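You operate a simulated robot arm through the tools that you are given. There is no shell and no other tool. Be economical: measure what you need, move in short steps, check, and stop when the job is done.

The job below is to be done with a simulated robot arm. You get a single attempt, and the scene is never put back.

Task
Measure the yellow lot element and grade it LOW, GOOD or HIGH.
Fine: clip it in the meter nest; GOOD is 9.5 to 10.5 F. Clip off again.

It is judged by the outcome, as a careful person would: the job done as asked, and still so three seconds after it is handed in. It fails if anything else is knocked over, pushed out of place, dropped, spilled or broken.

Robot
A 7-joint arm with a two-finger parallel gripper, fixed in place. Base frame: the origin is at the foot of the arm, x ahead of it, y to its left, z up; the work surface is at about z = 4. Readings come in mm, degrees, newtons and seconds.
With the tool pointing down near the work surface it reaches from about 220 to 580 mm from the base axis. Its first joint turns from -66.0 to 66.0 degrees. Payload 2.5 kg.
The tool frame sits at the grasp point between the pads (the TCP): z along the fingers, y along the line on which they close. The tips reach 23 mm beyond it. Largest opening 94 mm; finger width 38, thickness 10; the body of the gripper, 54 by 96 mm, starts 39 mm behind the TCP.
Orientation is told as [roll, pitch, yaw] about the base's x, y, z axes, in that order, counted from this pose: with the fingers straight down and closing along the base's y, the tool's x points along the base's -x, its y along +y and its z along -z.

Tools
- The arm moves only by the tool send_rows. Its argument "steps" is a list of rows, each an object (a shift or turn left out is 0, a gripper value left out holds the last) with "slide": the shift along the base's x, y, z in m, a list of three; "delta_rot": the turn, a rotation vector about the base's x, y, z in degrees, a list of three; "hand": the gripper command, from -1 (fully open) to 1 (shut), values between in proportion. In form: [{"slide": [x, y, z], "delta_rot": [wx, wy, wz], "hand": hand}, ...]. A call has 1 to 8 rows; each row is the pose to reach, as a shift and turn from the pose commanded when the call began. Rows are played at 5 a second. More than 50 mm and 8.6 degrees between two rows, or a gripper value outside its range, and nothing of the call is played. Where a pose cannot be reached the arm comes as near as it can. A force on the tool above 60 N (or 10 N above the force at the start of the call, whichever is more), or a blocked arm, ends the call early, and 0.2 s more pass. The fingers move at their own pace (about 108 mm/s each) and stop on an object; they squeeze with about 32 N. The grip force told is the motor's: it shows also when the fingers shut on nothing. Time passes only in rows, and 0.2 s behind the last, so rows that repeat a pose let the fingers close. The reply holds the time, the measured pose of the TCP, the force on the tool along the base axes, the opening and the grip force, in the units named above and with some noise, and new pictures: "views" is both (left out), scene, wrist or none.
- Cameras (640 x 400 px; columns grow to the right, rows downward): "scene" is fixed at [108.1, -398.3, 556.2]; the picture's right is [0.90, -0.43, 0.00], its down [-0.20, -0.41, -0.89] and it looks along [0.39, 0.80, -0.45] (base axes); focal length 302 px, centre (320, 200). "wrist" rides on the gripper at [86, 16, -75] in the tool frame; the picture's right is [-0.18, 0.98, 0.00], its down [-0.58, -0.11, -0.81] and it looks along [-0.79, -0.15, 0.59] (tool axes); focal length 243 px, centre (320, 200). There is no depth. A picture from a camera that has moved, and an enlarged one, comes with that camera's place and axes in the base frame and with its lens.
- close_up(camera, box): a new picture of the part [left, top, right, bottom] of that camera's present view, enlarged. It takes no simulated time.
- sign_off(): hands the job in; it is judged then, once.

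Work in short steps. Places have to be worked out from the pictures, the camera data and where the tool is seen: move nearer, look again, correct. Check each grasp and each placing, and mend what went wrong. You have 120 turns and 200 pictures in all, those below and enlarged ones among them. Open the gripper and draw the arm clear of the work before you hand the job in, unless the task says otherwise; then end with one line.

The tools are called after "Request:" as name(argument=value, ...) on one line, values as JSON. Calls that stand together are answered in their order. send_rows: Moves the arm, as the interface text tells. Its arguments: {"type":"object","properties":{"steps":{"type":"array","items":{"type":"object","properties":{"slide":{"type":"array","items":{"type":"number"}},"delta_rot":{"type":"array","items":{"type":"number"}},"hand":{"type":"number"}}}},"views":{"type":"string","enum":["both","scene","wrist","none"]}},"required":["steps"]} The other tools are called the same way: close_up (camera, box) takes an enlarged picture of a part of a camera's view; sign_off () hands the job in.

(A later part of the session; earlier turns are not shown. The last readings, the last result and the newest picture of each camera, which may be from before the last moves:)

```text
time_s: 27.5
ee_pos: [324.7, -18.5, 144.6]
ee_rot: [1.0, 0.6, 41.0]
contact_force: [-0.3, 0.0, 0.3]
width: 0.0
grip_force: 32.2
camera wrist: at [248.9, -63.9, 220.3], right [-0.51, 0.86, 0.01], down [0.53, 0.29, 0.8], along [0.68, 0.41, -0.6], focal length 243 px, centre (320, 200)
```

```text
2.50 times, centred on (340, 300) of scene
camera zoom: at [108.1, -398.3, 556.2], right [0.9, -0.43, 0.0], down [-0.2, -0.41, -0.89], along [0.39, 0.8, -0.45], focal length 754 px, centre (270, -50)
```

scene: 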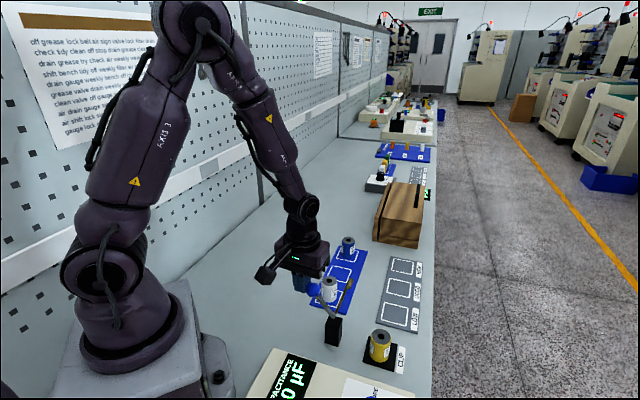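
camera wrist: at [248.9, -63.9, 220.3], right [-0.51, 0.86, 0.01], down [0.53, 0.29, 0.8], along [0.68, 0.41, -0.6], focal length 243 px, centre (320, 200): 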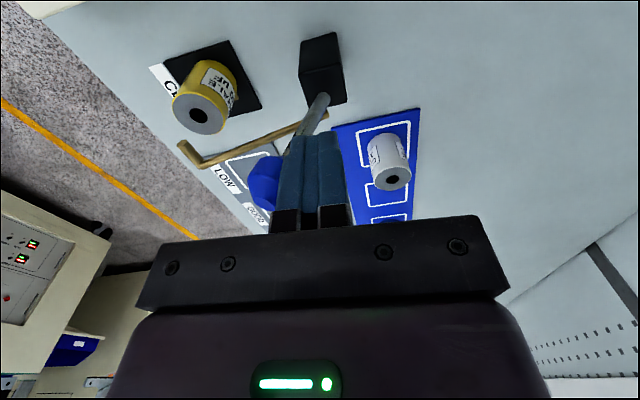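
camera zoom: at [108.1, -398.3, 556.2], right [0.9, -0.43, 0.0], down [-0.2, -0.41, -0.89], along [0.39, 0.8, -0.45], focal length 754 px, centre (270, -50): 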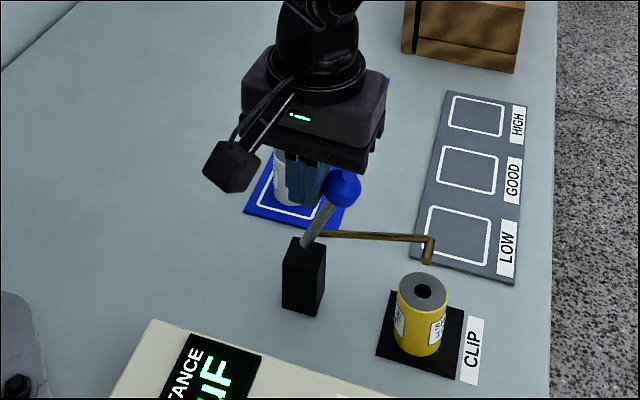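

The hammer is coming over the element. Continuing in small steps until it seats.

Request:
send_rows(steps=[{"slide": [0.0016, -0.002, -0.0011]}, {"slide": [0.0032, -0.004, -0.0023]}, {"slide": [0.0047, -0.0059, -0.0036]}, {"slide": [0.0062, -0.0078, -0.0049]}, {"slide": [0.0077, -0.0097, -0.0063]}, {"slide": [0.0091, -0.0115, -0.0078]}], views="wrist")

Request:
close_up(camera="scene", box=[260, 220, 420, 400])

```text
time_s: 28.9
ee_pos: [333.2, -30.9, 136.9]
ee_rot: [1.0, 0.6, 41.0]
contact_force: [0.3, 0.6, -0.8]
width: 0.1
grip_force: 31.5
camera wrist: at [257.3, -75.6, 212.3], right [-0.51, 0.86, 0.01], down [0.53, 0.29, 0.8], along [0.68, 0.41, -0.6], focal length 243 px, centre (320, 200)
```

wrist: 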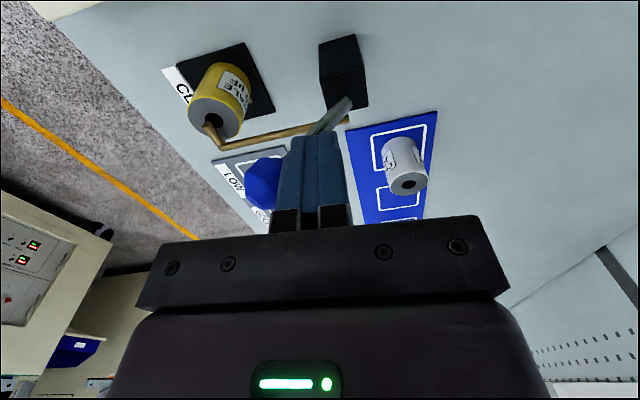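

```text
2.22 times, centred on (340, 310) of scene
camera zoom: at [108.1, -398.3, 556.2], right [0.9, -0.43, 0.0], down [-0.2, -0.41, -0.89], along [0.39, 0.8, -0.45], focal length 671 px, centre (276, -44)
```

zoom: 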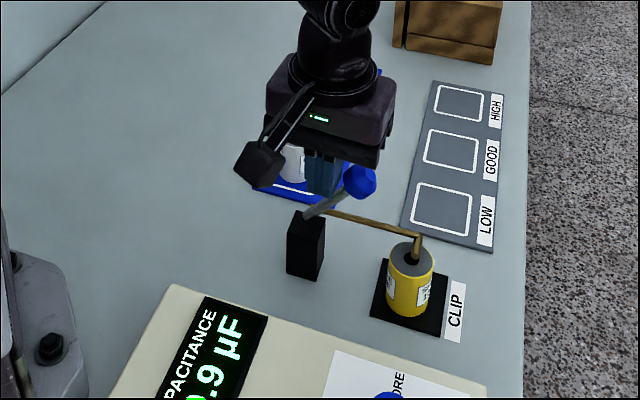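

The hammer is seated on the element and the display shows "?.9 µF" with the first digit cut off. I'll back off from the lever, rise and turn the camera to read the whole display.

Request:
send_rows(steps=[{"slide": [-0.006, 0.0075, 0]}, {"slide": [-0.012, 0.015, 0.01]}, {"slide": [-0.02, 0.025, 0.04]}, {"slide": [-0.03, 0.03, 0.08]}, {"slide": [-0.04, 0.03, 0.12], "delta_rot": [0, 0, -8]}, {"slide": [-0.05, 0.03, 0.16], "delta_rot": [0, 0, -16]}, {"slide": [-0.06, 0.03, 0.19], "delta_rot": [0, 0, -24]}, {"slide": [-0.072, 0.03, 0.215], "delta_rot": [0, 0, -32]}], views="scene")

Request:
send_rows(steps=[{"slide": [0, 0, 0], "delta_rot": [0, 0, -8]}, {"slide": [0, 0, 0], "delta_rot": [0, 0, -16]}, {"slide": [0, 0, 0], "delta_rot": [0, 0, -24]}, {"slide": [0, 0, 0], "delta_rot": [0, 0, -32]}, {"slide": [0, 0, 0], "delta_rot": [0, 0, -40]}, {"slide": [0, 0, 0], "delta_rot": [0, 0, -48]}, {"slide": [0, 0, 0], "delta_rot": [0, 0, -56]}, {"slide": [0, 0, 0], "delta_rot": [0, 0, -64]}], views="wrist")

```text
time_s: 30.7
ee_pos: [261.7, -3.9, 353.4]
ee_rot: [1.1, 0.6, 8.9]
contact_force: [-0.6, -0.7, -0.4]
width: 0.2
grip_force: 32.1
```

scene: 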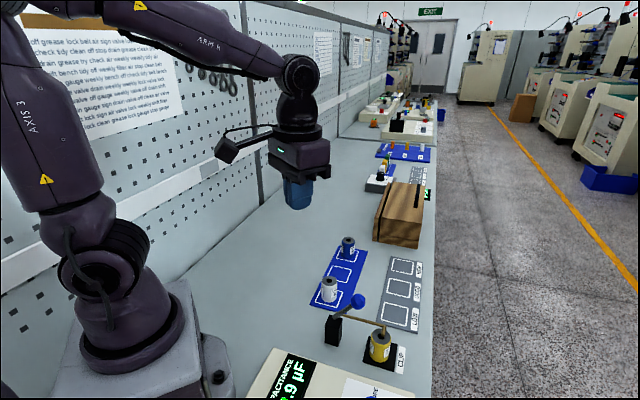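

```text
time_s: 32.5
ee_pos: [261.6, 0.1, 353.1]
ee_rot: [1.0, 0.6, -55.1]
contact_force: [-0.5, -0.6, 0.2]
width: 0.0
grip_force: 31.6
camera wrist: at [223.8, 78.0, 427.9], right [0.91, 0.41, 0.01], down [0.24, -0.55, 0.8], along [0.34, -0.72, -0.6], focal length 243 px, centre (320, 200)
```

wrist: 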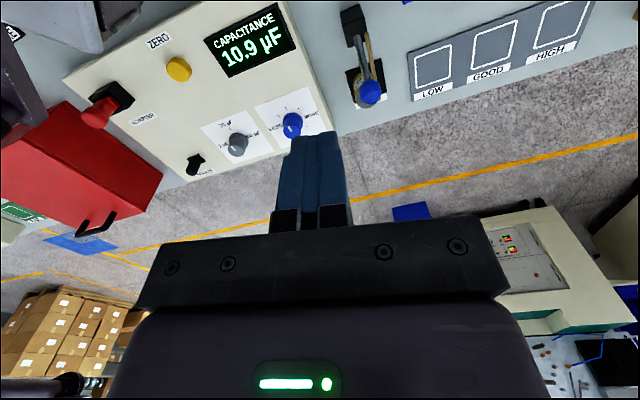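

Display reads 10.9 µF. I'll zoom to confirm it and check the panel state, since the adapter and switch could affect the reading.

Request:
close_up(camera="wrist", box=[60, 0, 340, 190])

Request:
close_up(camera="scene", box=[310, 280, 430, 400])

Request:
close_up(camera="wrist", box=[170, 100, 330, 190])

```text
2.11 times, centred on (200, 95) of wrist
camera zoom: at [223.8, 78.0, 427.9], right [0.91, 0.41, 0.01], down [0.24, -0.55, 0.8], along [0.34, -0.72, -0.6], focal length 511 px, centre (573, 421)
```

zoom: 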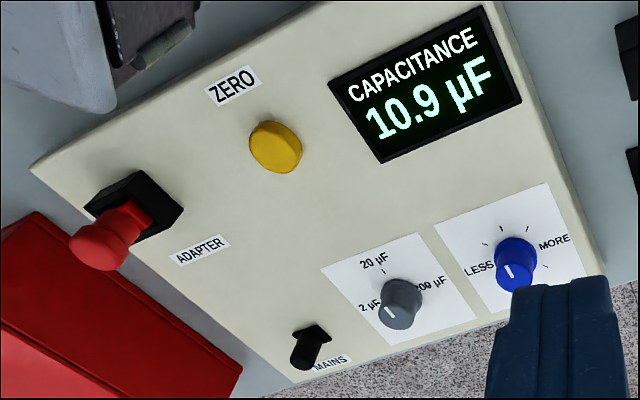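

```text
3.33 times, centred on (370, 340) of scene
camera zoom: at [108.1, -398.3, 556.2], right [0.9, -0.43, 0.0], down [-0.2, -0.41, -0.89], along [0.39, 0.8, -0.45], focal length 1006 px, centre (153, -267)
```

zoom: 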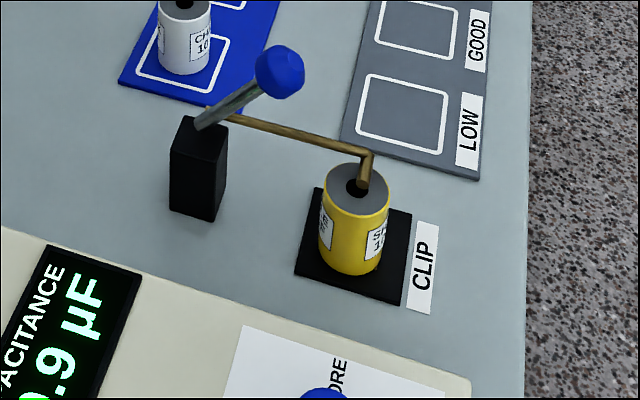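

```text
4.00 times, centred on (250, 145) of wrist
camera zoom: at [223.8, 78.0, 427.9], right [0.91, 0.41, 0.01], down [0.24, -0.55, 0.8], along [0.34, -0.72, -0.6], focal length 970 px, centre (600, 420)
```

zoom: 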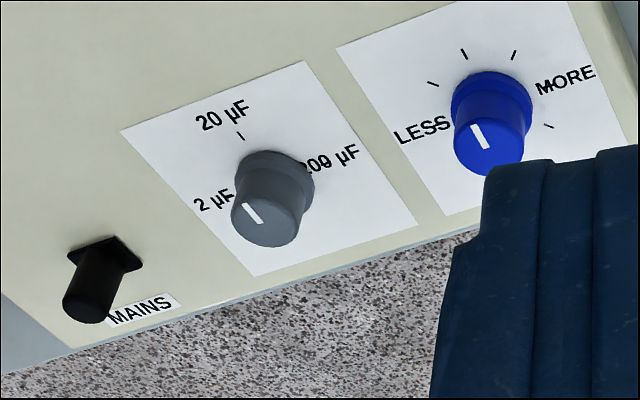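

Confirmed 10.9 µF on the 20 µF range, zero was 0.0 open, so the element is HIGH. Now clip off: turn back to yaw 40 and go to the nest side of the lever at height.

Request:
send_rows(steps=[{"slide": [0.014, -0.01, 0], "delta_rot": [0, 0, 8]}, {"slide": [0.028, -0.02, 0], "delta_rot": [0, 0, 16]}, {"slide": [0.042, -0.03, 0], "delta_rot": [0, 0, 24]}, {"slide": [0.056, -0.04, 0], "delta_rot": [0, 0, 32]}, {"slide": [0.07, -0.05, 0], "delta_rot": [0, 0, 40]}, {"slide": [0.084, -0.06, 0], "delta_rot": [0, 0, 48]}, {"slide": [0.098, -0.07, 0], "delta_rot": [0, 0, 56]}, {"slide": [0.113, -0.08, 0], "delta_rot": [0, 0, 64]}], views="none")

Request:
send_rows(steps=[{"slide": [0, 0, -0.03], "delta_rot": [0, 0, 8]}, {"slide": [0, 0.0, -0.06], "delta_rot": [0, 0, 16]}, {"slide": [0, 0.0, -0.09], "delta_rot": [0, 0, 24]}, {"slide": [0, 0, -0.12], "delta_rot": [0, 0, 31]}, {"slide": [0, 0, -0.13], "delta_rot": [-0.36, -1.11, 31]}, {"slide": [0, 0, -0.13], "delta_rot": [-0.36, -1.11, 31]}])

```text
time_s: 34.3
ee_pos: [374.2, -81.9, 352.2]
ee_rot: [1.0, 0.7, 9.1]
contact_force: [-0.7, 0.4, 0.0]
width: 0.5
grip_force: 31.8
```

```text
time_s: 35.7
ee_pos: [374.8, -81.9, 220.9]
ee_rot: [0.3, -0.3, 40.1]
contact_force: [-0.4, 0.0, 0.0]
width: 0.0
grip_force: 32.4
camera wrist: at [296.6, -125.4, 294.9], right [-0.49, 0.87, 0.0], down [0.51, 0.29, 0.81], along [0.7, 0.4, -0.59], focal length 243 px, centre (320, 200)
```

scene: 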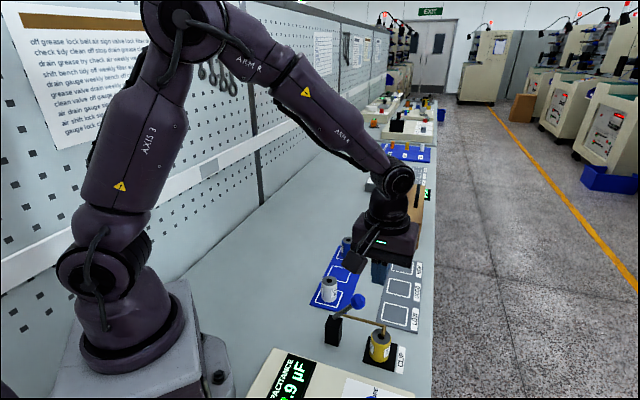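
wrist: 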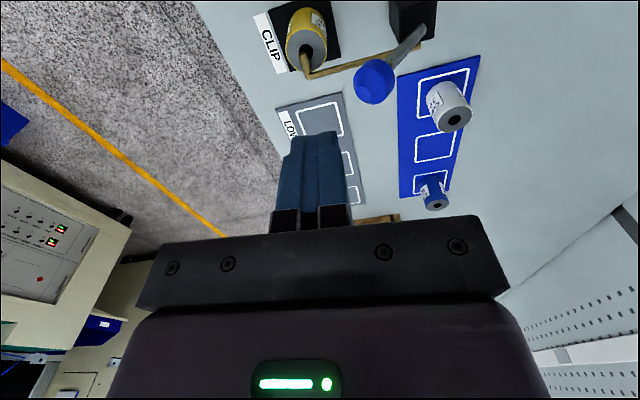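

The ball is at about (356,-48,125), 38 mm from the fingers on the push line. Shifting 4 mm sideways to centre and lowering beside it, with tips well above the clip arm.

Request:
send_rows(steps=[{"slide": [0.003, 0.0025, -0.03]}, {"slide": [0.003, 0.0025, -0.06]}, {"slide": [0.003, 0.0025, -0.085]}, {"slide": [0.003, 0.0025, -0.085]}])

Request:
close_up(camera="scene", box=[290, 240, 450, 400])

```text
time_s: 36.7
ee_pos: [377.6, -77.5, 137.3]
ee_rot: [0.3, -0.2, 40.0]
contact_force: [1.0, 0.5, -0.6]
width: 0.0
grip_force: 31.7
camera wrist: at [299.3, -121.8, 210.4], right [-0.49, 0.87, 0.0], down [0.51, 0.29, 0.81], along [0.7, 0.4, -0.59], focal length 243 px, centre (320, 200)
```

scene: 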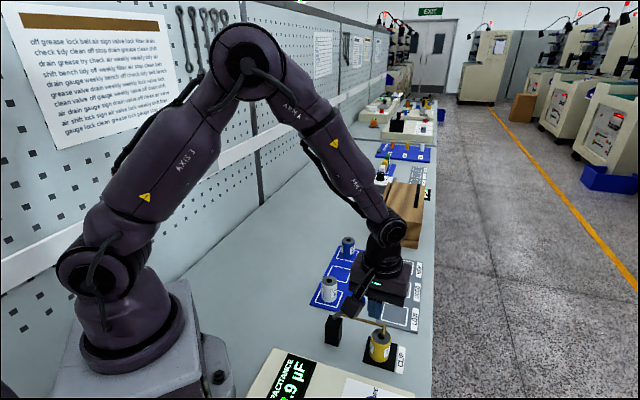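
wrist: 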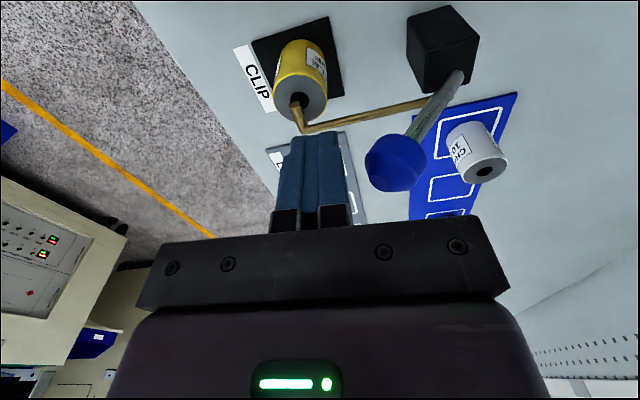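

```text
2.50 times, centred on (370, 320) of scene
camera zoom: at [108.1, -398.3, 556.2], right [0.9, -0.43, 0.0], down [-0.2, -0.41, -0.89], along [0.39, 0.8, -0.45], focal length 754 px, centre (195, -100)
```

zoom: 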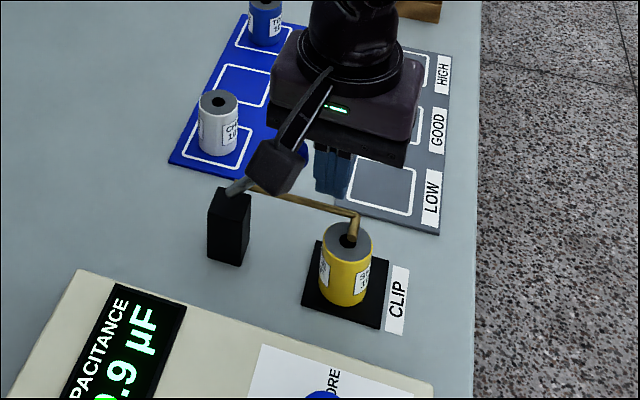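

Approach the ball and start the arc back, slowly.

Request:
send_rows(steps=[{"slide": [-0.0035, 0.0045, 0]}, {"slide": [-0.006, 0.0075, 0]}, {"slide": [-0.008, 0.01, 0.0]}, {"slide": [-0.0104, 0.0131, 0.002]}, {"slide": [-0.013, 0.0164, 0.005]}, {"slide": [-0.016, 0.0202, 0.0078]}, {"slide": [-0.0191, 0.0241, 0.01]}, {"slide": [-0.0223, 0.0281, 0.012]}], views="wrist")

Request:
close_up(camera="scene", box=[290, 240, 450, 400])

```text
time_s: 38.5
ee_pos: [355.5, -49.6, 148.2]
ee_rot: [0.3, -0.2, 40.1]
contact_force: [-1.2, 0.3, 0.2]
width: 0.1
grip_force: 32.2
camera wrist: at [276.8, -93.0, 222.1], right [-0.49, 0.87, 0.01], down [0.52, 0.29, 0.81], along [0.7, 0.4, -0.59], focal length 243 px, centre (320, 200)
```

wrist: 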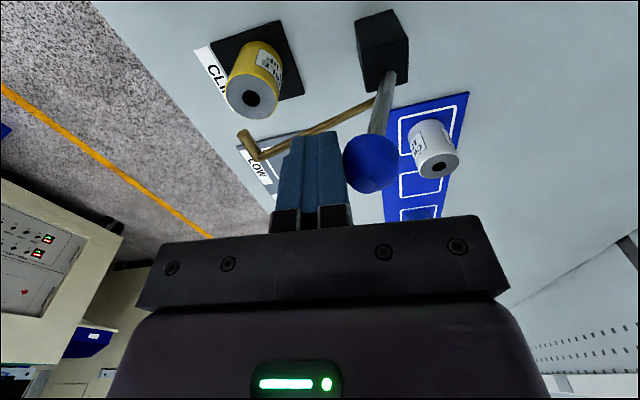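

```text
2.50 times, centred on (370, 320) of scene
camera zoom: at [108.1, -398.3, 556.2], right [0.9, -0.43, 0.0], down [-0.2, -0.41, -0.89], along [0.39, 0.8, -0.45], focal length 754 px, centre (195, -100)
```

zoom: 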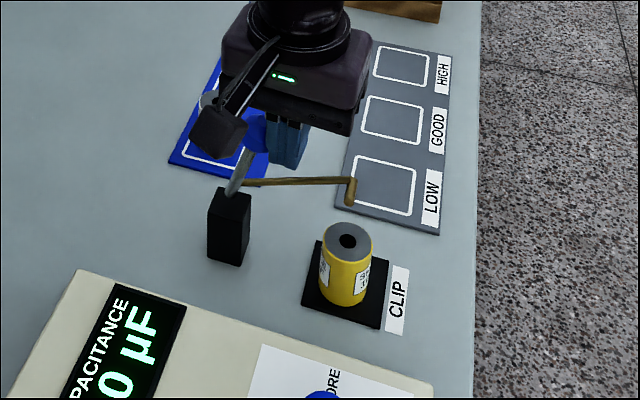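

Clip is lifting and the display is back to 0; the element is undisturbed. Continuing to swing the lever back.

Request:
send_rows(steps=[{"slide": [-0.0043, 0.0055, 0.001]}, {"slide": [-0.0087, 0.0109, 0.003]}, {"slide": [-0.013, 0.0164, 0.003]}, {"slide": [-0.0174, 0.0218, 0.003]}, {"slide": [-0.0217, 0.0273, 0.003]}, {"slide": [-0.026, 0.0328, 0.002]}, {"slide": [-0.0304, 0.0382, 0.001]}], views="wrist")

Request:
close_up(camera="scene", box=[260, 220, 420, 380])

```text
time_s: 40.1
ee_pos: [324.7, -11.5, 150.5]
ee_rot: [0.2, -0.3, 40.0]
contact_force: [-0.6, -0.6, 0.1]
width: 0.2
grip_force: 31.5
camera wrist: at [246.2, -55.0, 224.2], right [-0.49, 0.87, 0.0], down [0.51, 0.29, 0.81], along [0.7, 0.4, -0.59], focal length 243 px, centre (320, 200)
```

wrist: 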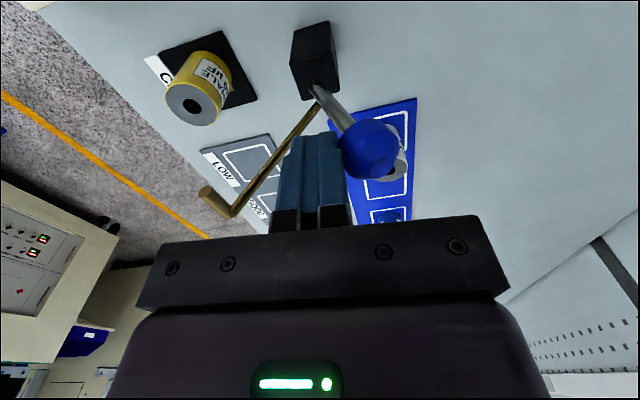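

```text
2.50 times, centred on (340, 300) of scene
camera zoom: at [108.1, -398.3, 556.2], right [0.9, -0.43, 0.0], down [-0.2, -0.41, -0.89], along [0.39, 0.8, -0.45], focal length 754 px, centre (270, -50)
```

zoom: 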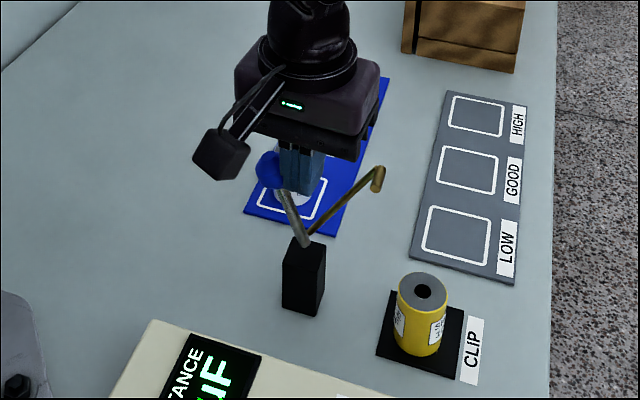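

About 14 mm more returns it to its original raised position.

Request:
send_rows(steps=[{"slide": [-0.0025, 0.0031, -0.001]}, {"slide": [-0.005, 0.0062, -0.002]}, {"slide": [-0.0068, 0.0086, -0.003]}, {"slide": [-0.0085, 0.0107, -0.004]}], views="wrist")

Request:
close_up(camera="scene", box=[260, 220, 420, 380])

```text
time_s: 41.1
ee_pos: [316.5, -0.1, 146.1]
ee_rot: [0.1, -0.3, 39.9]
contact_force: [-0.1, 0.2, -0.2]
width: 0.1
grip_force: 32.1
camera wrist: at [238.3, -44.3, 219.6], right [-0.49, 0.87, 0.0], down [0.51, 0.29, 0.81], along [0.7, 0.4, -0.59], focal length 243 px, centre (320, 200)
```

wrist: 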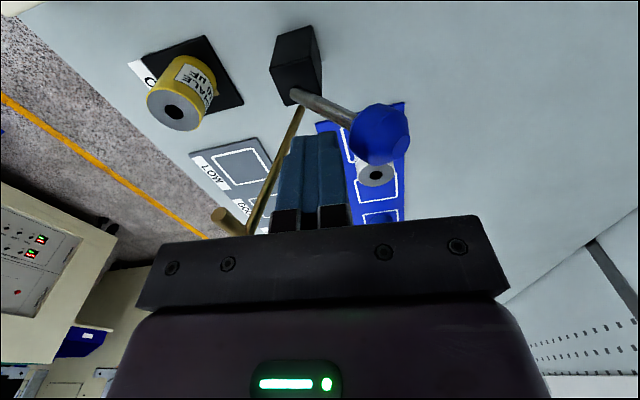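

```text
2.50 times, centred on (340, 300) of scene
camera zoom: at [108.1, -398.3, 556.2], right [0.9, -0.43, 0.0], down [-0.2, -0.41, -0.89], along [0.39, 0.8, -0.45], focal length 754 px, centre (270, -50)
```

zoom: 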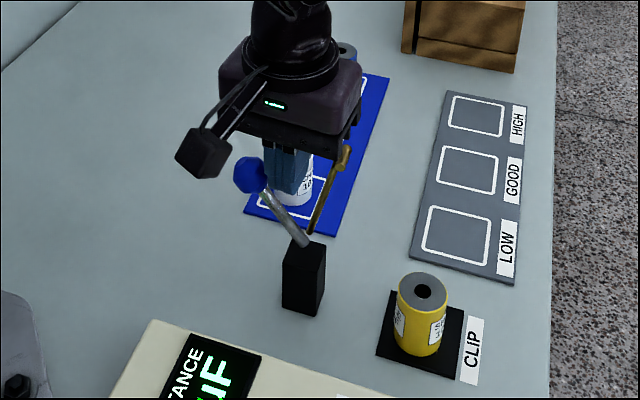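

The lever is back at its original raised position. Rising straight out, then above the nest to regrasp.

Request:
send_rows(steps=[{"slide": [0, 0, 0.02]}, {"slide": [0, 0, 0.05]}, {"slide": [0.0, 0, 0.08], "hand": -0.5}, {"slide": [0.02, -0.02, 0.08]}, {"slide": [0.045, -0.05, 0.08]}, {"slide": [0.065, -0.075, 0.08]}, {"slide": [0.0765, -0.085, 0.08]}, {"slide": [0.0765, -0.085, 0.08]}])

```text
time_s: 42.9
ee_pos: [394.2, -84.7, 225.7]
ee_rot: [0.2, -0.2, 40.0]
contact_force: [0.6, -0.4, -0.7]
width: 70.4
grip_force: 0.0
camera wrist: at [316.0, -129.3, 299.4], right [-0.49, 0.87, 0.0], down [0.51, 0.29, 0.81], along [0.7, 0.4, -0.59], focal length 243 px, centre (320, 200)
```

scene: 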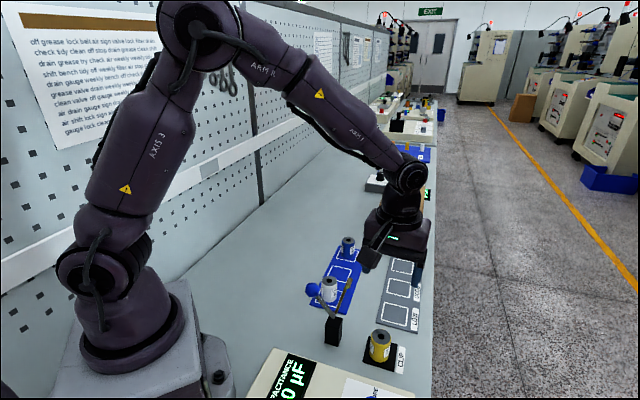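
wrist: 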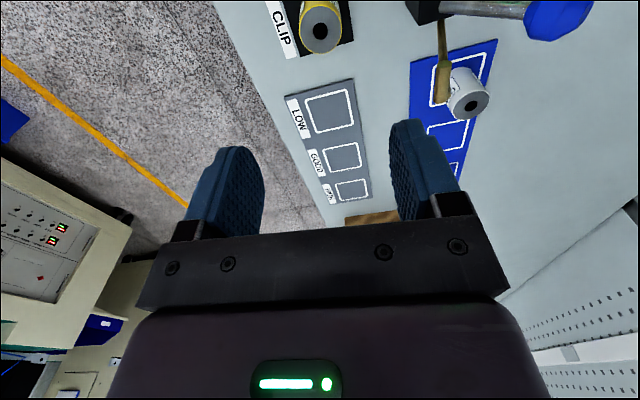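

Aligned as before. Descending and grasping at z≈34.

Request:
send_rows(steps=[{"slide": [-0.001, 0, -0.04]}, {"slide": [-0.001, 0, -0.085]}, {"slide": [-0.001, 0, -0.13]}, {"slide": [-0.001, 0, -0.165]}, {"slide": [-0.001, 0, -0.185]}, {"slide": [-0.001, 0, -0.1905]}, {"slide": [-0.001, 0, -0.1905]}], views="wrist")

Request:
send_rows(steps=[{"hand": 1}, {"hand": 1}, {"hand": 1}, {"hand": 1}], views="none")

Request:
send_rows(steps=[{"slide": [0, 0, 0.03]}, {"slide": [0, 0, 0.07]}, {"slide": [0, 0, 0.11]}, {"slide": [0, 0, 0.15]}, {"slide": [0, 0, 0.19]}, {"slide": [0, 0, 0.19]}])

```text
time_s: 44.5
ee_pos: [392.3, -86.5, 35.6]
ee_rot: [0.3, -0.3, 40.0]
contact_force: [-0.2, 0.0, -0.2]
width: 70.6
grip_force: 0.1
camera wrist: at [314.0, -130.1, 109.9], right [-0.49, 0.87, 0.0], down [0.51, 0.29, 0.81], along [0.7, 0.4, -0.59], focal length 243 px, centre (320, 200)
```

wrist: 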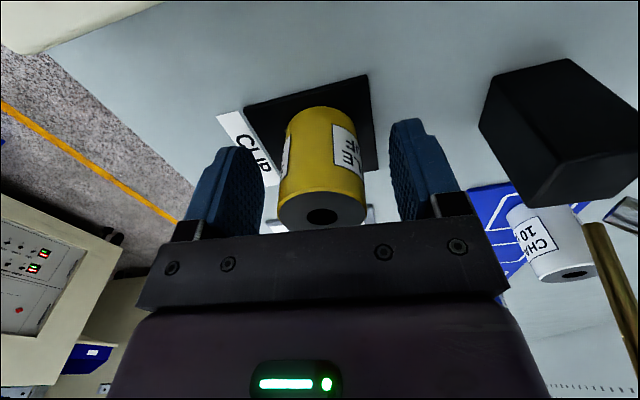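

```text
time_s: 45.5
ee_pos: [391.6, -87.3, 36.2]
ee_rot: [0.2, -0.3, 40.0]
contact_force: [0.2, -0.4, 0.0]
width: 36.9
grip_force: 31.5
```

```text
time_s: 46.9
ee_pos: [391.7, -86.3, 223.9]
ee_rot: [0.1, -0.2, 40.0]
contact_force: [-0.1, 1.0, -0.1]
width: 37.1
grip_force: 31.4
camera wrist: at [313.8, -128.7, 298.8], right [-0.49, 0.87, 0.0], down [0.51, 0.29, 0.81], along [0.7, 0.4, -0.59], focal length 243 px, centre (320, 200)
```

scene: 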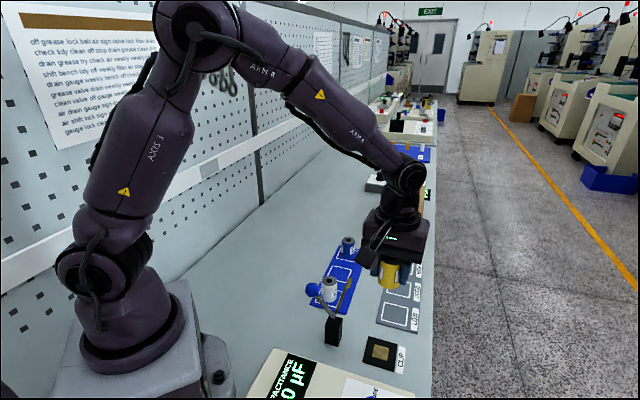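
wrist: 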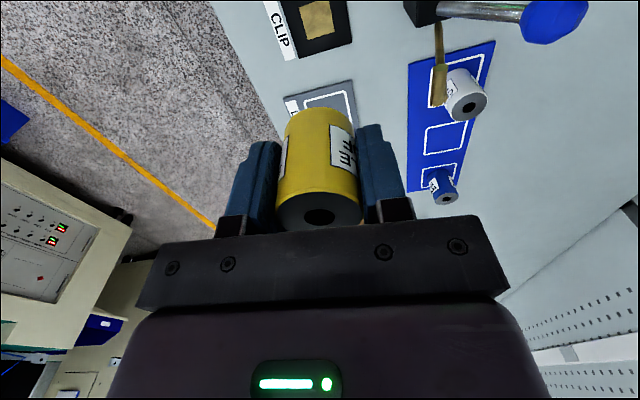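

The element is regrasped. The HIGH square works out near (606,106), radius about 615 mm, beyond the nominal straight-down reach. I'll move outward above the tray and test how far the arm gets.

Request:
send_rows(steps=[{"slide": [0.035, 0.02, 0]}, {"slide": [0.07, 0.045, 0]}, {"slide": [0.1, 0.075, 0]}, {"slide": [0.13, 0.105, -0.03]}, {"slide": [0.15, 0.13, -0.06]}, {"slide": [0.168, 0.15, -0.09]}, {"slide": [0.168, 0.15, -0.09]}])

```text
refused: row 4 steps farther than a row can; nothing moved
```

Request:
send_rows(steps=[{"slide": [0.03, 0.02, 0]}, {"slide": [0.06, 0.045, 0]}, {"slide": [0.09, 0.07, -0.02]}, {"slide": [0.115, 0.095, -0.04]}, {"slide": [0.14, 0.12, -0.06]}, {"slide": [0.16, 0.14, -0.08]}, {"slide": [0.168, 0.15, -0.09]}, {"slide": [0.168, 0.15, -0.09]}])

```text
time_s: 48.7
ee_pos: [558.4, 64.0, 135.0]
ee_rot: [0.2, -0.3, 39.9]
contact_force: [1.4, 0.0, -0.3]
width: 37.0
grip_force: 32.0
camera wrist: at [480.3, 20.5, 208.7], right [-0.49, 0.87, 0.0], down [0.51, 0.29, 0.81], along [0.7, 0.4, -0.59], focal length 243 px, centre (320, 200)
```

scene: 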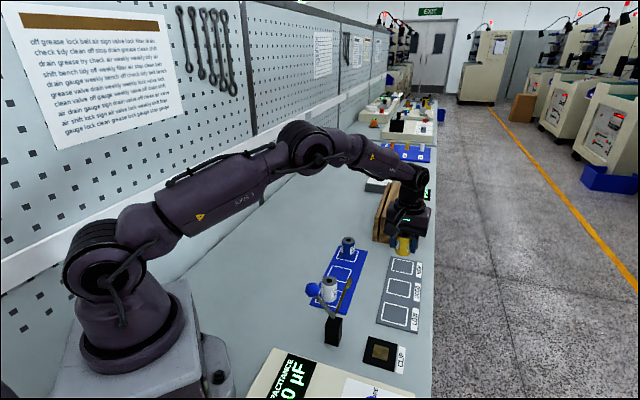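
wrist: 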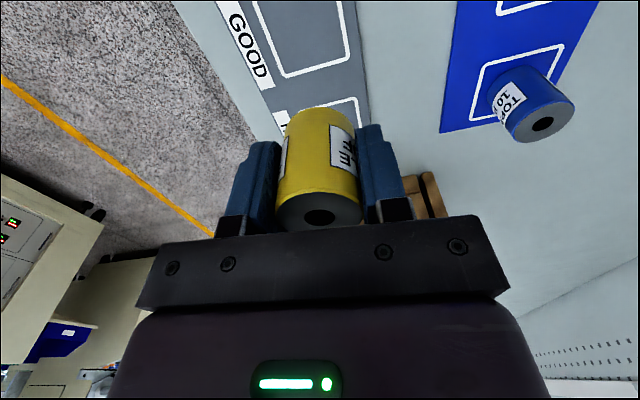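

Continuing outward toward the HIGH square at this height.

Request:
send_rows(steps=[{"slide": [0.015, 0.012, 0]}, {"slide": [0.03, 0.025, 0]}, {"slide": [0.042, 0.037, 0]}, {"slide": [0.042, 0.037, 0]}])

Request:
close_up(camera="wrist", box=[200, 0, 420, 140])

```text
time_s: 49.7
ee_pos: [594.8, 98.8, 134.6]
ee_rot: [0.2, -0.2, 40.0]
contact_force: [0.0, -1.1, -0.1]
width: 36.9
grip_force: 32.2
out of reach, approached as far as the arm can: row 3, 4
camera wrist: at [516.4, 55.3, 208.9], right [-0.49, 0.87, 0.0], down [0.51, 0.29, 0.81], along [0.7, 0.4, -0.59], focal length 243 px, centre (320, 200)
```

scene: 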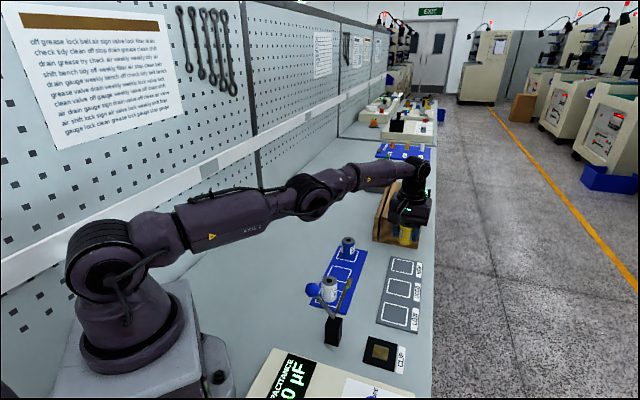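
wrist: 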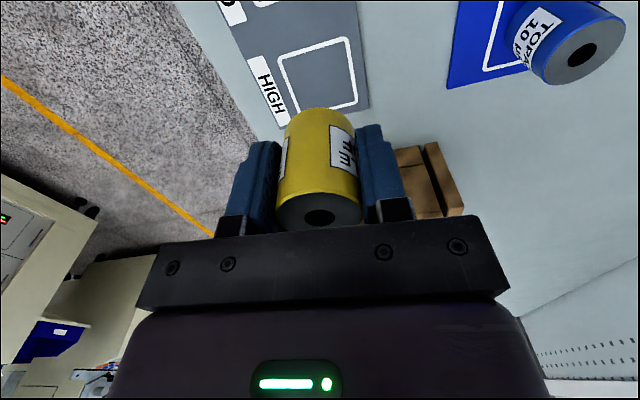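

```text
2.86 times, centred on (310, 70) of wrist
camera zoom: at [516.4, 55.3, 208.9], right [-0.49, 0.87, 0.0], down [0.51, 0.29, 0.81], along [0.7, 0.4, -0.59], focal length 693 px, centre (349, 571)
```

zoom: 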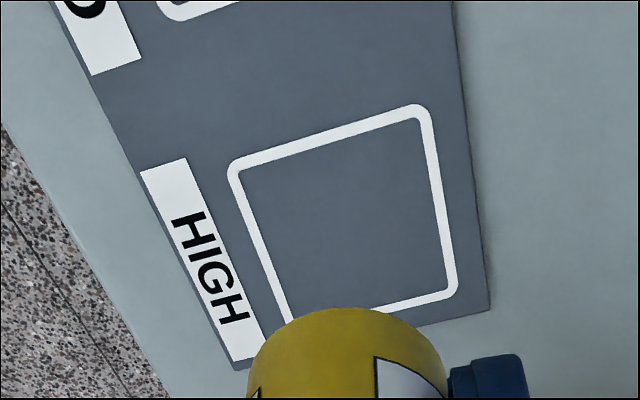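

Straight down the arm stops at about r=603 even at this height, and HIGH is at (606.5,107), r≈616. Tilting the tool outward gains reach, but the element must stay upright. So I'll set it down on the empty middle square for a moment and regrasp it with the tool tilted about the closing axis.

Request:
send_rows(steps=[{"slide": [-0.02, -0.022, 0]}, {"slide": [-0.04, -0.044, 0]}, {"slide": [-0.052, -0.056, -0.02]}, {"slide": [-0.052, -0.056, -0.055]}, {"slide": [-0.052, -0.056, -0.085]}, {"slide": [-0.052, -0.056, -0.085]}])

```text
time_s: 51.1
ee_pos: [543.0, 43.5, 50.6]
ee_rot: [0.1, -0.3, 40.0]
contact_force: [-0.3, -0.3, -1.0]
width: 37.0
grip_force: 32.7
camera wrist: at [465.4, 0.3, 124.2], right [-0.49, 0.87, 0.0], down [0.51, 0.29, 0.81], along [0.7, 0.4, -0.59], focal length 243 px, centre (320, 200)
```

scene: 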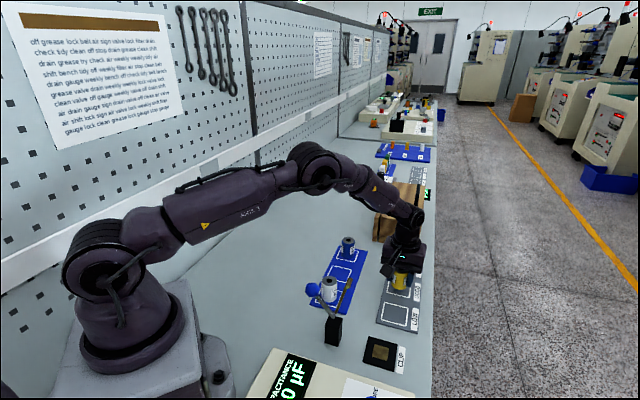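
wrist: 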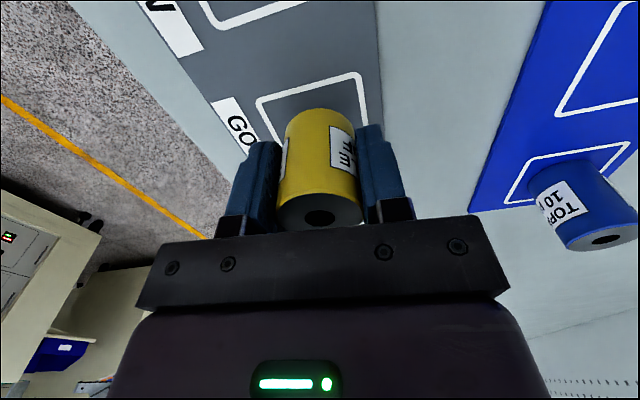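

Lowering onto the middle square until contact.

Request:
send_rows(steps=[{"slide": [0, 0, -0.007]}, {"slide": [0, 0, -0.012]}, {"slide": [0, 0, -0.013]}], views="none")

Request:
send_rows(steps=[{"slide": [0, 0, -0.001]}, {"slide": [0, 0, -0.002]}, {"slide": [0, 0, -0.002]}], views="none")

```text
time_s: 51.9
ee_pos: [542.9, 43.5, 37.2]
ee_rot: [0.1, -0.3, 40.0]
contact_force: [0.6, 0.1, -1.4]
width: 37.1
grip_force: 31.9
```

```text
time_s: 52.7
ee_pos: [542.5, 43.7, 35.9]
ee_rot: [0.3, -0.3, 40.0]
contact_force: [0.1, 0.6, -1.1]
width: 36.9
grip_force: 31.5
```

Request:
send_rows(steps=[{"slide": [0, 0, -0.001]}, {"slide": [0, 0, -0.002]}, {"slide": [0, 0, -0.002]}], views="none")

```text
time_s: 53.5
ee_pos: [543.8, 44.3, 35.5]
ee_rot: [0.1, -0.5, 40.1]
contact_force: [-8.9, 0.4, 24.6]
width: 36.8
grip_force: 32.1
```

Contact. Easing up 1.5 mm and releasing.

Request:
send_rows(steps=[{"slide": [0, 0, 0.001]}, {"slide": [0, 0, 0.0015], "hand": 0}, {"slide": [0, 0, 0.0015], "hand": -0.5}, {"slide": [0, 0, 0.0015], "hand": -0.5}, {"slide": [0, 0, 0.0015], "hand": -0.5}], views="wrist")

Request:
send_rows(steps=[{"slide": [0, 0, 0.03]}, {"slide": [0, 0, 0.06]}, {"slide": [0, 0, 0.08]}, {"slide": [0, 0, 0.08], "delta_rot": [5.1, -6.1, 0]}, {"slide": [0, 0, 0.08], "delta_rot": [9.9, -11.8, 0]}, {"slide": [0, 0, 0.08], "delta_rot": [12.9, -15.3, 0]}, {"slide": [0, 0, 0.08], "delta_rot": [12.9, -15.3, 0]}])

```text
time_s: 54.7
ee_pos: [542.6, 43.9, 35.7]
ee_rot: [0.1, -0.2, 39.9]
contact_force: [-0.1, -0.3, 0.9]
width: 70.4
grip_force: 0.0
camera wrist: at [464.3, -0.3, 109.6], right [-0.49, 0.87, 0.0], down [0.51, 0.29, 0.81], along [0.7, 0.4, -0.59], focal length 243 px, centre (320, 200)
```

wrist: 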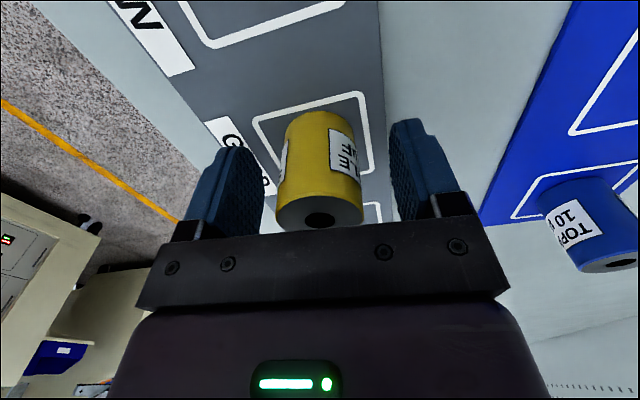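

```text
time_s: 56.3
ee_pos: [542.5, 43.5, 115.5]
ee_rot: [0.3, -20.3, 40.0]
contact_force: [0.0, -0.1, 0.3]
width: 70.5
grip_force: 0.1
camera wrist: at [448.6, -13.3, 155.3], right [-0.5, 0.86, 0.07], down [0.27, 0.08, 0.96], along [0.82, 0.5, -0.28], focal length 243 px, centre (320, 200)
```

scene: 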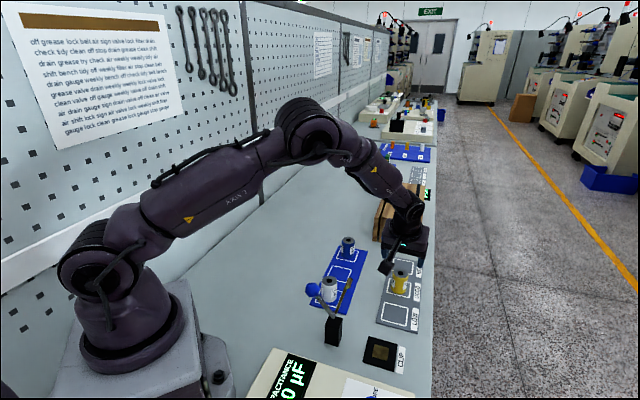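
wrist: 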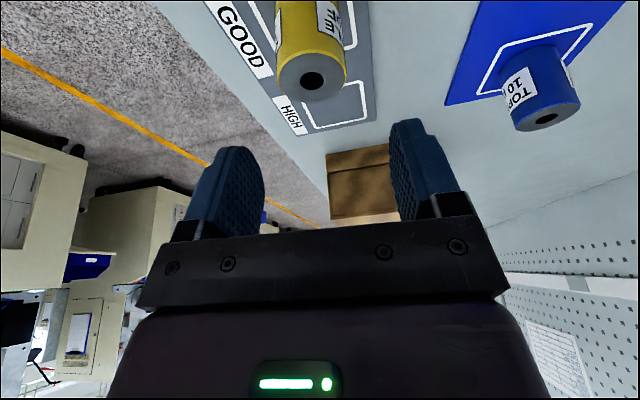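

Tilted 20°. Descending vertically to z≈39 around the element and gripping.

Request:
send_rows(steps=[{"slide": [0, 0, -0.03]}, {"slide": [0, 0, -0.055]}, {"slide": [0, 0, -0.07]}, {"slide": [0, 0, -0.0765]}, {"slide": [0, 0, -0.0765]}])

Request:
close_up(camera="scene", box=[350, 180, 450, 320])

```text
time_s: 57.5
ee_pos: [543.2, 43.1, 38.9]
ee_rot: [0.2, -20.4, 40.0]
contact_force: [0.9, 0.0, -0.1]
width: 70.5
grip_force: 0.0
camera wrist: at [449.2, -12.3, 78.5], right [-0.5, 0.86, 0.07], down [0.28, 0.08, 0.96], along [0.82, 0.5, -0.28], focal length 243 px, centre (320, 200)
```

scene: 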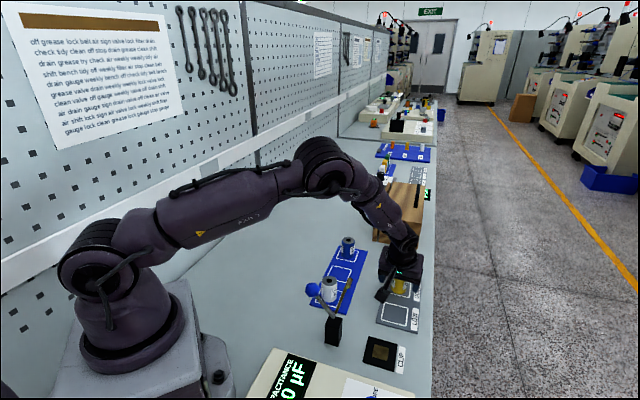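
wrist: 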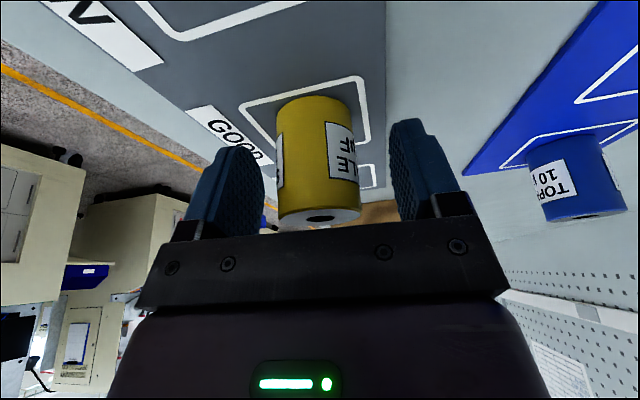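

```text
2.86 times, centred on (400, 250) of scene
camera zoom: at [108.1, -398.3, 556.2], right [0.9, -0.43, 0.0], down [-0.2, -0.41, -0.89], along [0.39, 0.8, -0.45], focal length 862 px, centre (91, 57)
```

zoom: 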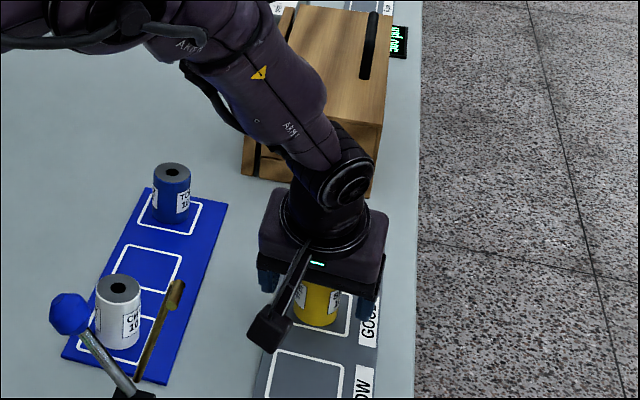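

Element centred between tilted fingers. Gripping and lifting.

Request:
send_rows(steps=[{"hand": 1}, {"hand": 1}, {"hand": 1}, {"hand": 1}], views="none")

Request:
send_rows(steps=[{"slide": [0, 0, 0.015]}, {"slide": [0, 0, 0.035]}, {"slide": [0, 0, 0.05]}, {"slide": [0, 0, 0.05]}])

```text
time_s: 58.5
ee_pos: [542.1, 43.8, 38.3]
ee_rot: [0.1, -20.3, 40.0]
contact_force: [-0.5, -0.1, 0.2]
width: 36.9
grip_force: 31.9
```

```text
time_s: 59.5
ee_pos: [541.9, 45.0, 89.3]
ee_rot: [0.2, -20.3, 40.0]
contact_force: [-0.5, -0.3, -1.0]
width: 36.8
grip_force: 31.9
camera wrist: at [448.8, -12.6, 129.4], right [-0.5, 0.86, 0.07], down [0.28, 0.09, 0.96], along [0.82, 0.5, -0.28], focal length 243 px, centre (320, 200)
```

scene: 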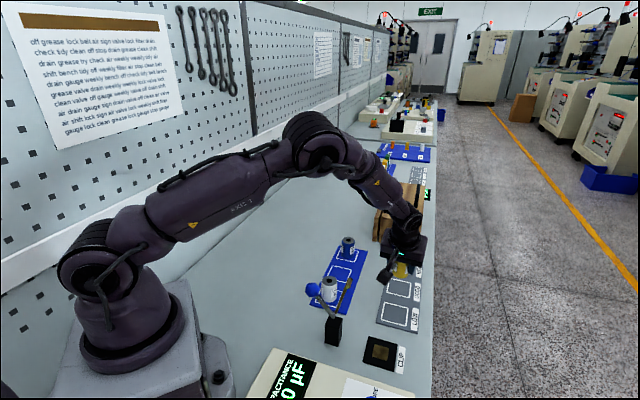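
wrist: 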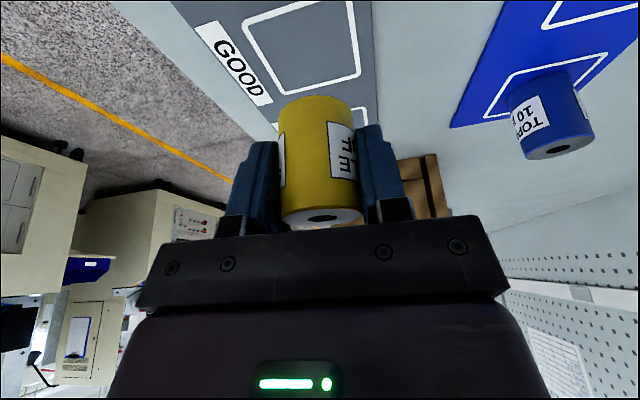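

Held upright. Moving to above HIGH (606,106).

Request:
send_rows(steps=[{"slide": [0.02, 0.02, 0]}, {"slide": [0.04, 0.038, 0]}, {"slide": [0.055, 0.053, 0]}, {"slide": [0.064, 0.0615, 0]}, {"slide": [0.064, 0.0615, 0]}])

Request:
close_up(camera="wrist", box=[180, 0, 440, 240])

```text
time_s: 60.7
ee_pos: [606.2, 104.9, 87.6]
ee_rot: [0.3, -20.3, 40.0]
contact_force: [0.5, 0.6, -0.7]
width: 36.7
grip_force: 31.7
camera wrist: at [512.7, 49.2, 127.8], right [-0.5, 0.86, 0.07], down [0.28, 0.08, 0.96], along [0.82, 0.5, -0.28], focal length 243 px, centre (320, 200)
```

scene: 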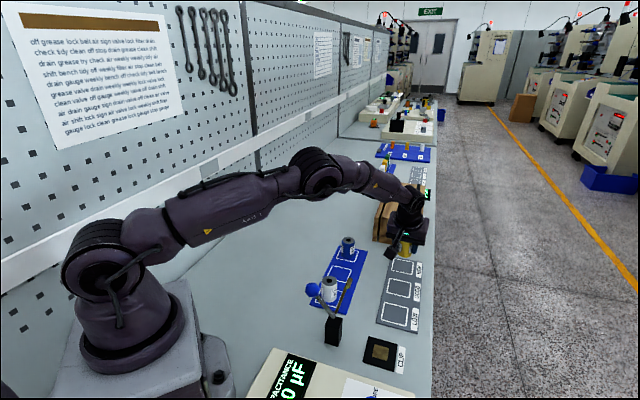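
wrist: 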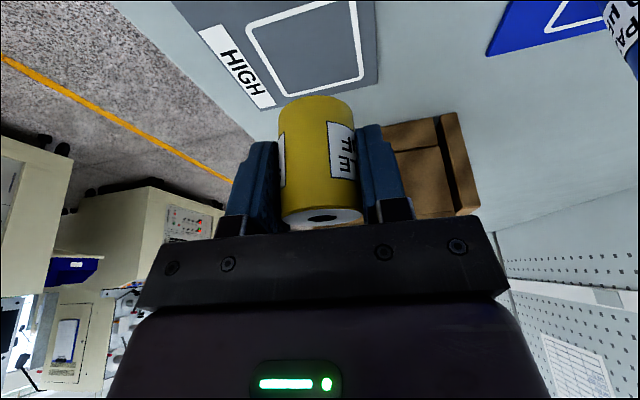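

```text
1.67 times, centred on (310, 120) of wrist
camera zoom: at [512.7, 49.2, 127.8], right [-0.5, 0.86, 0.07], down [0.28, 0.08, 0.96], along [0.82, 0.5, -0.28], focal length 404 px, centre (337, 333)
```

zoom: 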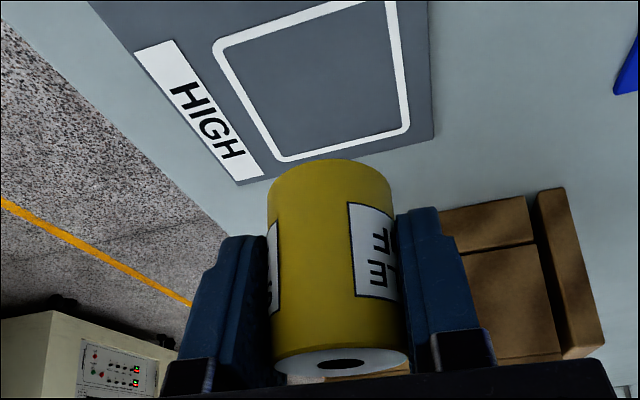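

The square centre is at about (607.5,108.5), a couple of mm further. Lowering with that small correction.

Request:
send_rows(steps=[{"slide": [0.001, 0.0025, -0.015]}, {"slide": [0.001, 0.0025, -0.03]}, {"slide": [0.001, 0.0025, -0.04]}, {"slide": [0.001, 0.0025, -0.043]}, {"slide": [0.001, 0.0025, -0.043]}])

Request:
close_up(camera="wrist", box=[180, 0, 440, 240])

```text
time_s: 61.9
ee_pos: [607.2, 108.5, 45.1]
ee_rot: [0.2, -20.4, 40.1]
contact_force: [0.3, -0.5, -0.2]
width: 36.6
grip_force: 31.8
camera wrist: at [512.9, 51.1, 85.6], right [-0.5, 0.86, 0.07], down [0.28, 0.09, 0.96], along [0.82, 0.5, -0.28], focal length 243 px, centre (320, 200)
```

scene: 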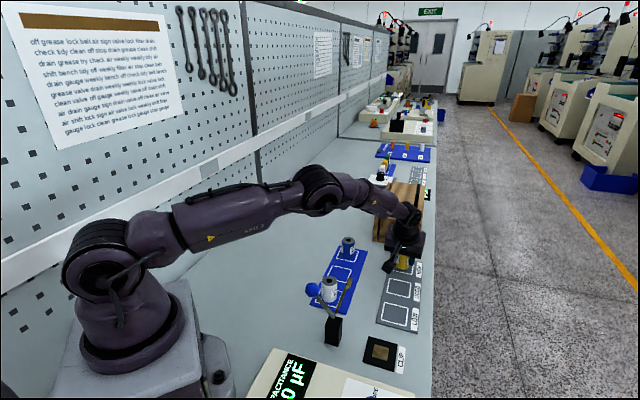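
wrist: 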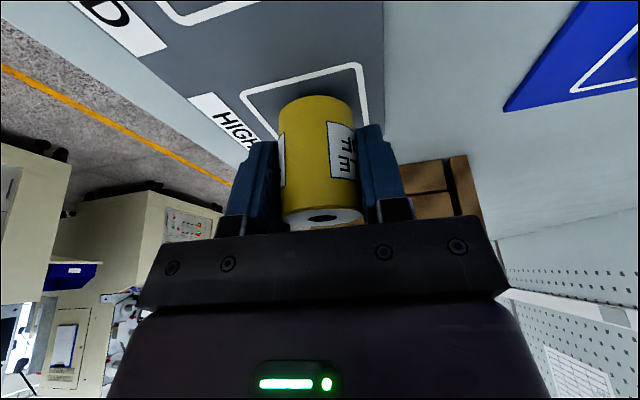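

```text
1.67 times, centred on (310, 120) of wrist
camera zoom: at [512.9, 51.1, 85.6], right [-0.5, 0.86, 0.07], down [0.28, 0.09, 0.96], along [0.82, 0.5, -0.28], focal length 404 px, centre (337, 333)
```

zoom: 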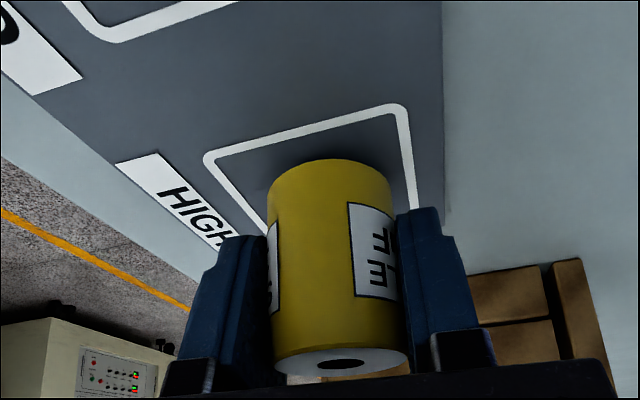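

Reach is fine and the element is in the square. Lowering in small steps to contact.

Request:
send_rows(steps=[{"slide": [0, 0, -0.003]}, {"slide": [0, 0, -0.005]}, {"slide": [0, 0, -0.005]}], views="none")

Request:
send_rows(steps=[{"slide": [0, 0, -0.001]}, {"slide": [0, 0, -0.0015]}, {"slide": [0, 0, -0.0015]}], views="none")

```text
time_s: 62.7
ee_pos: [607.3, 109.1, 40.3]
ee_rot: [0.2, -20.3, 40.0]
contact_force: [0.4, 0.5, -0.1]
width: 36.6
grip_force: 32.2
```

```text
time_s: 63.5
ee_pos: [607.7, 108.5, 38.1]
ee_rot: [0.1, -20.2, 40.0]
contact_force: [-1.1, -0.6, 2.1]
width: 36.8
grip_force: 32.0
```

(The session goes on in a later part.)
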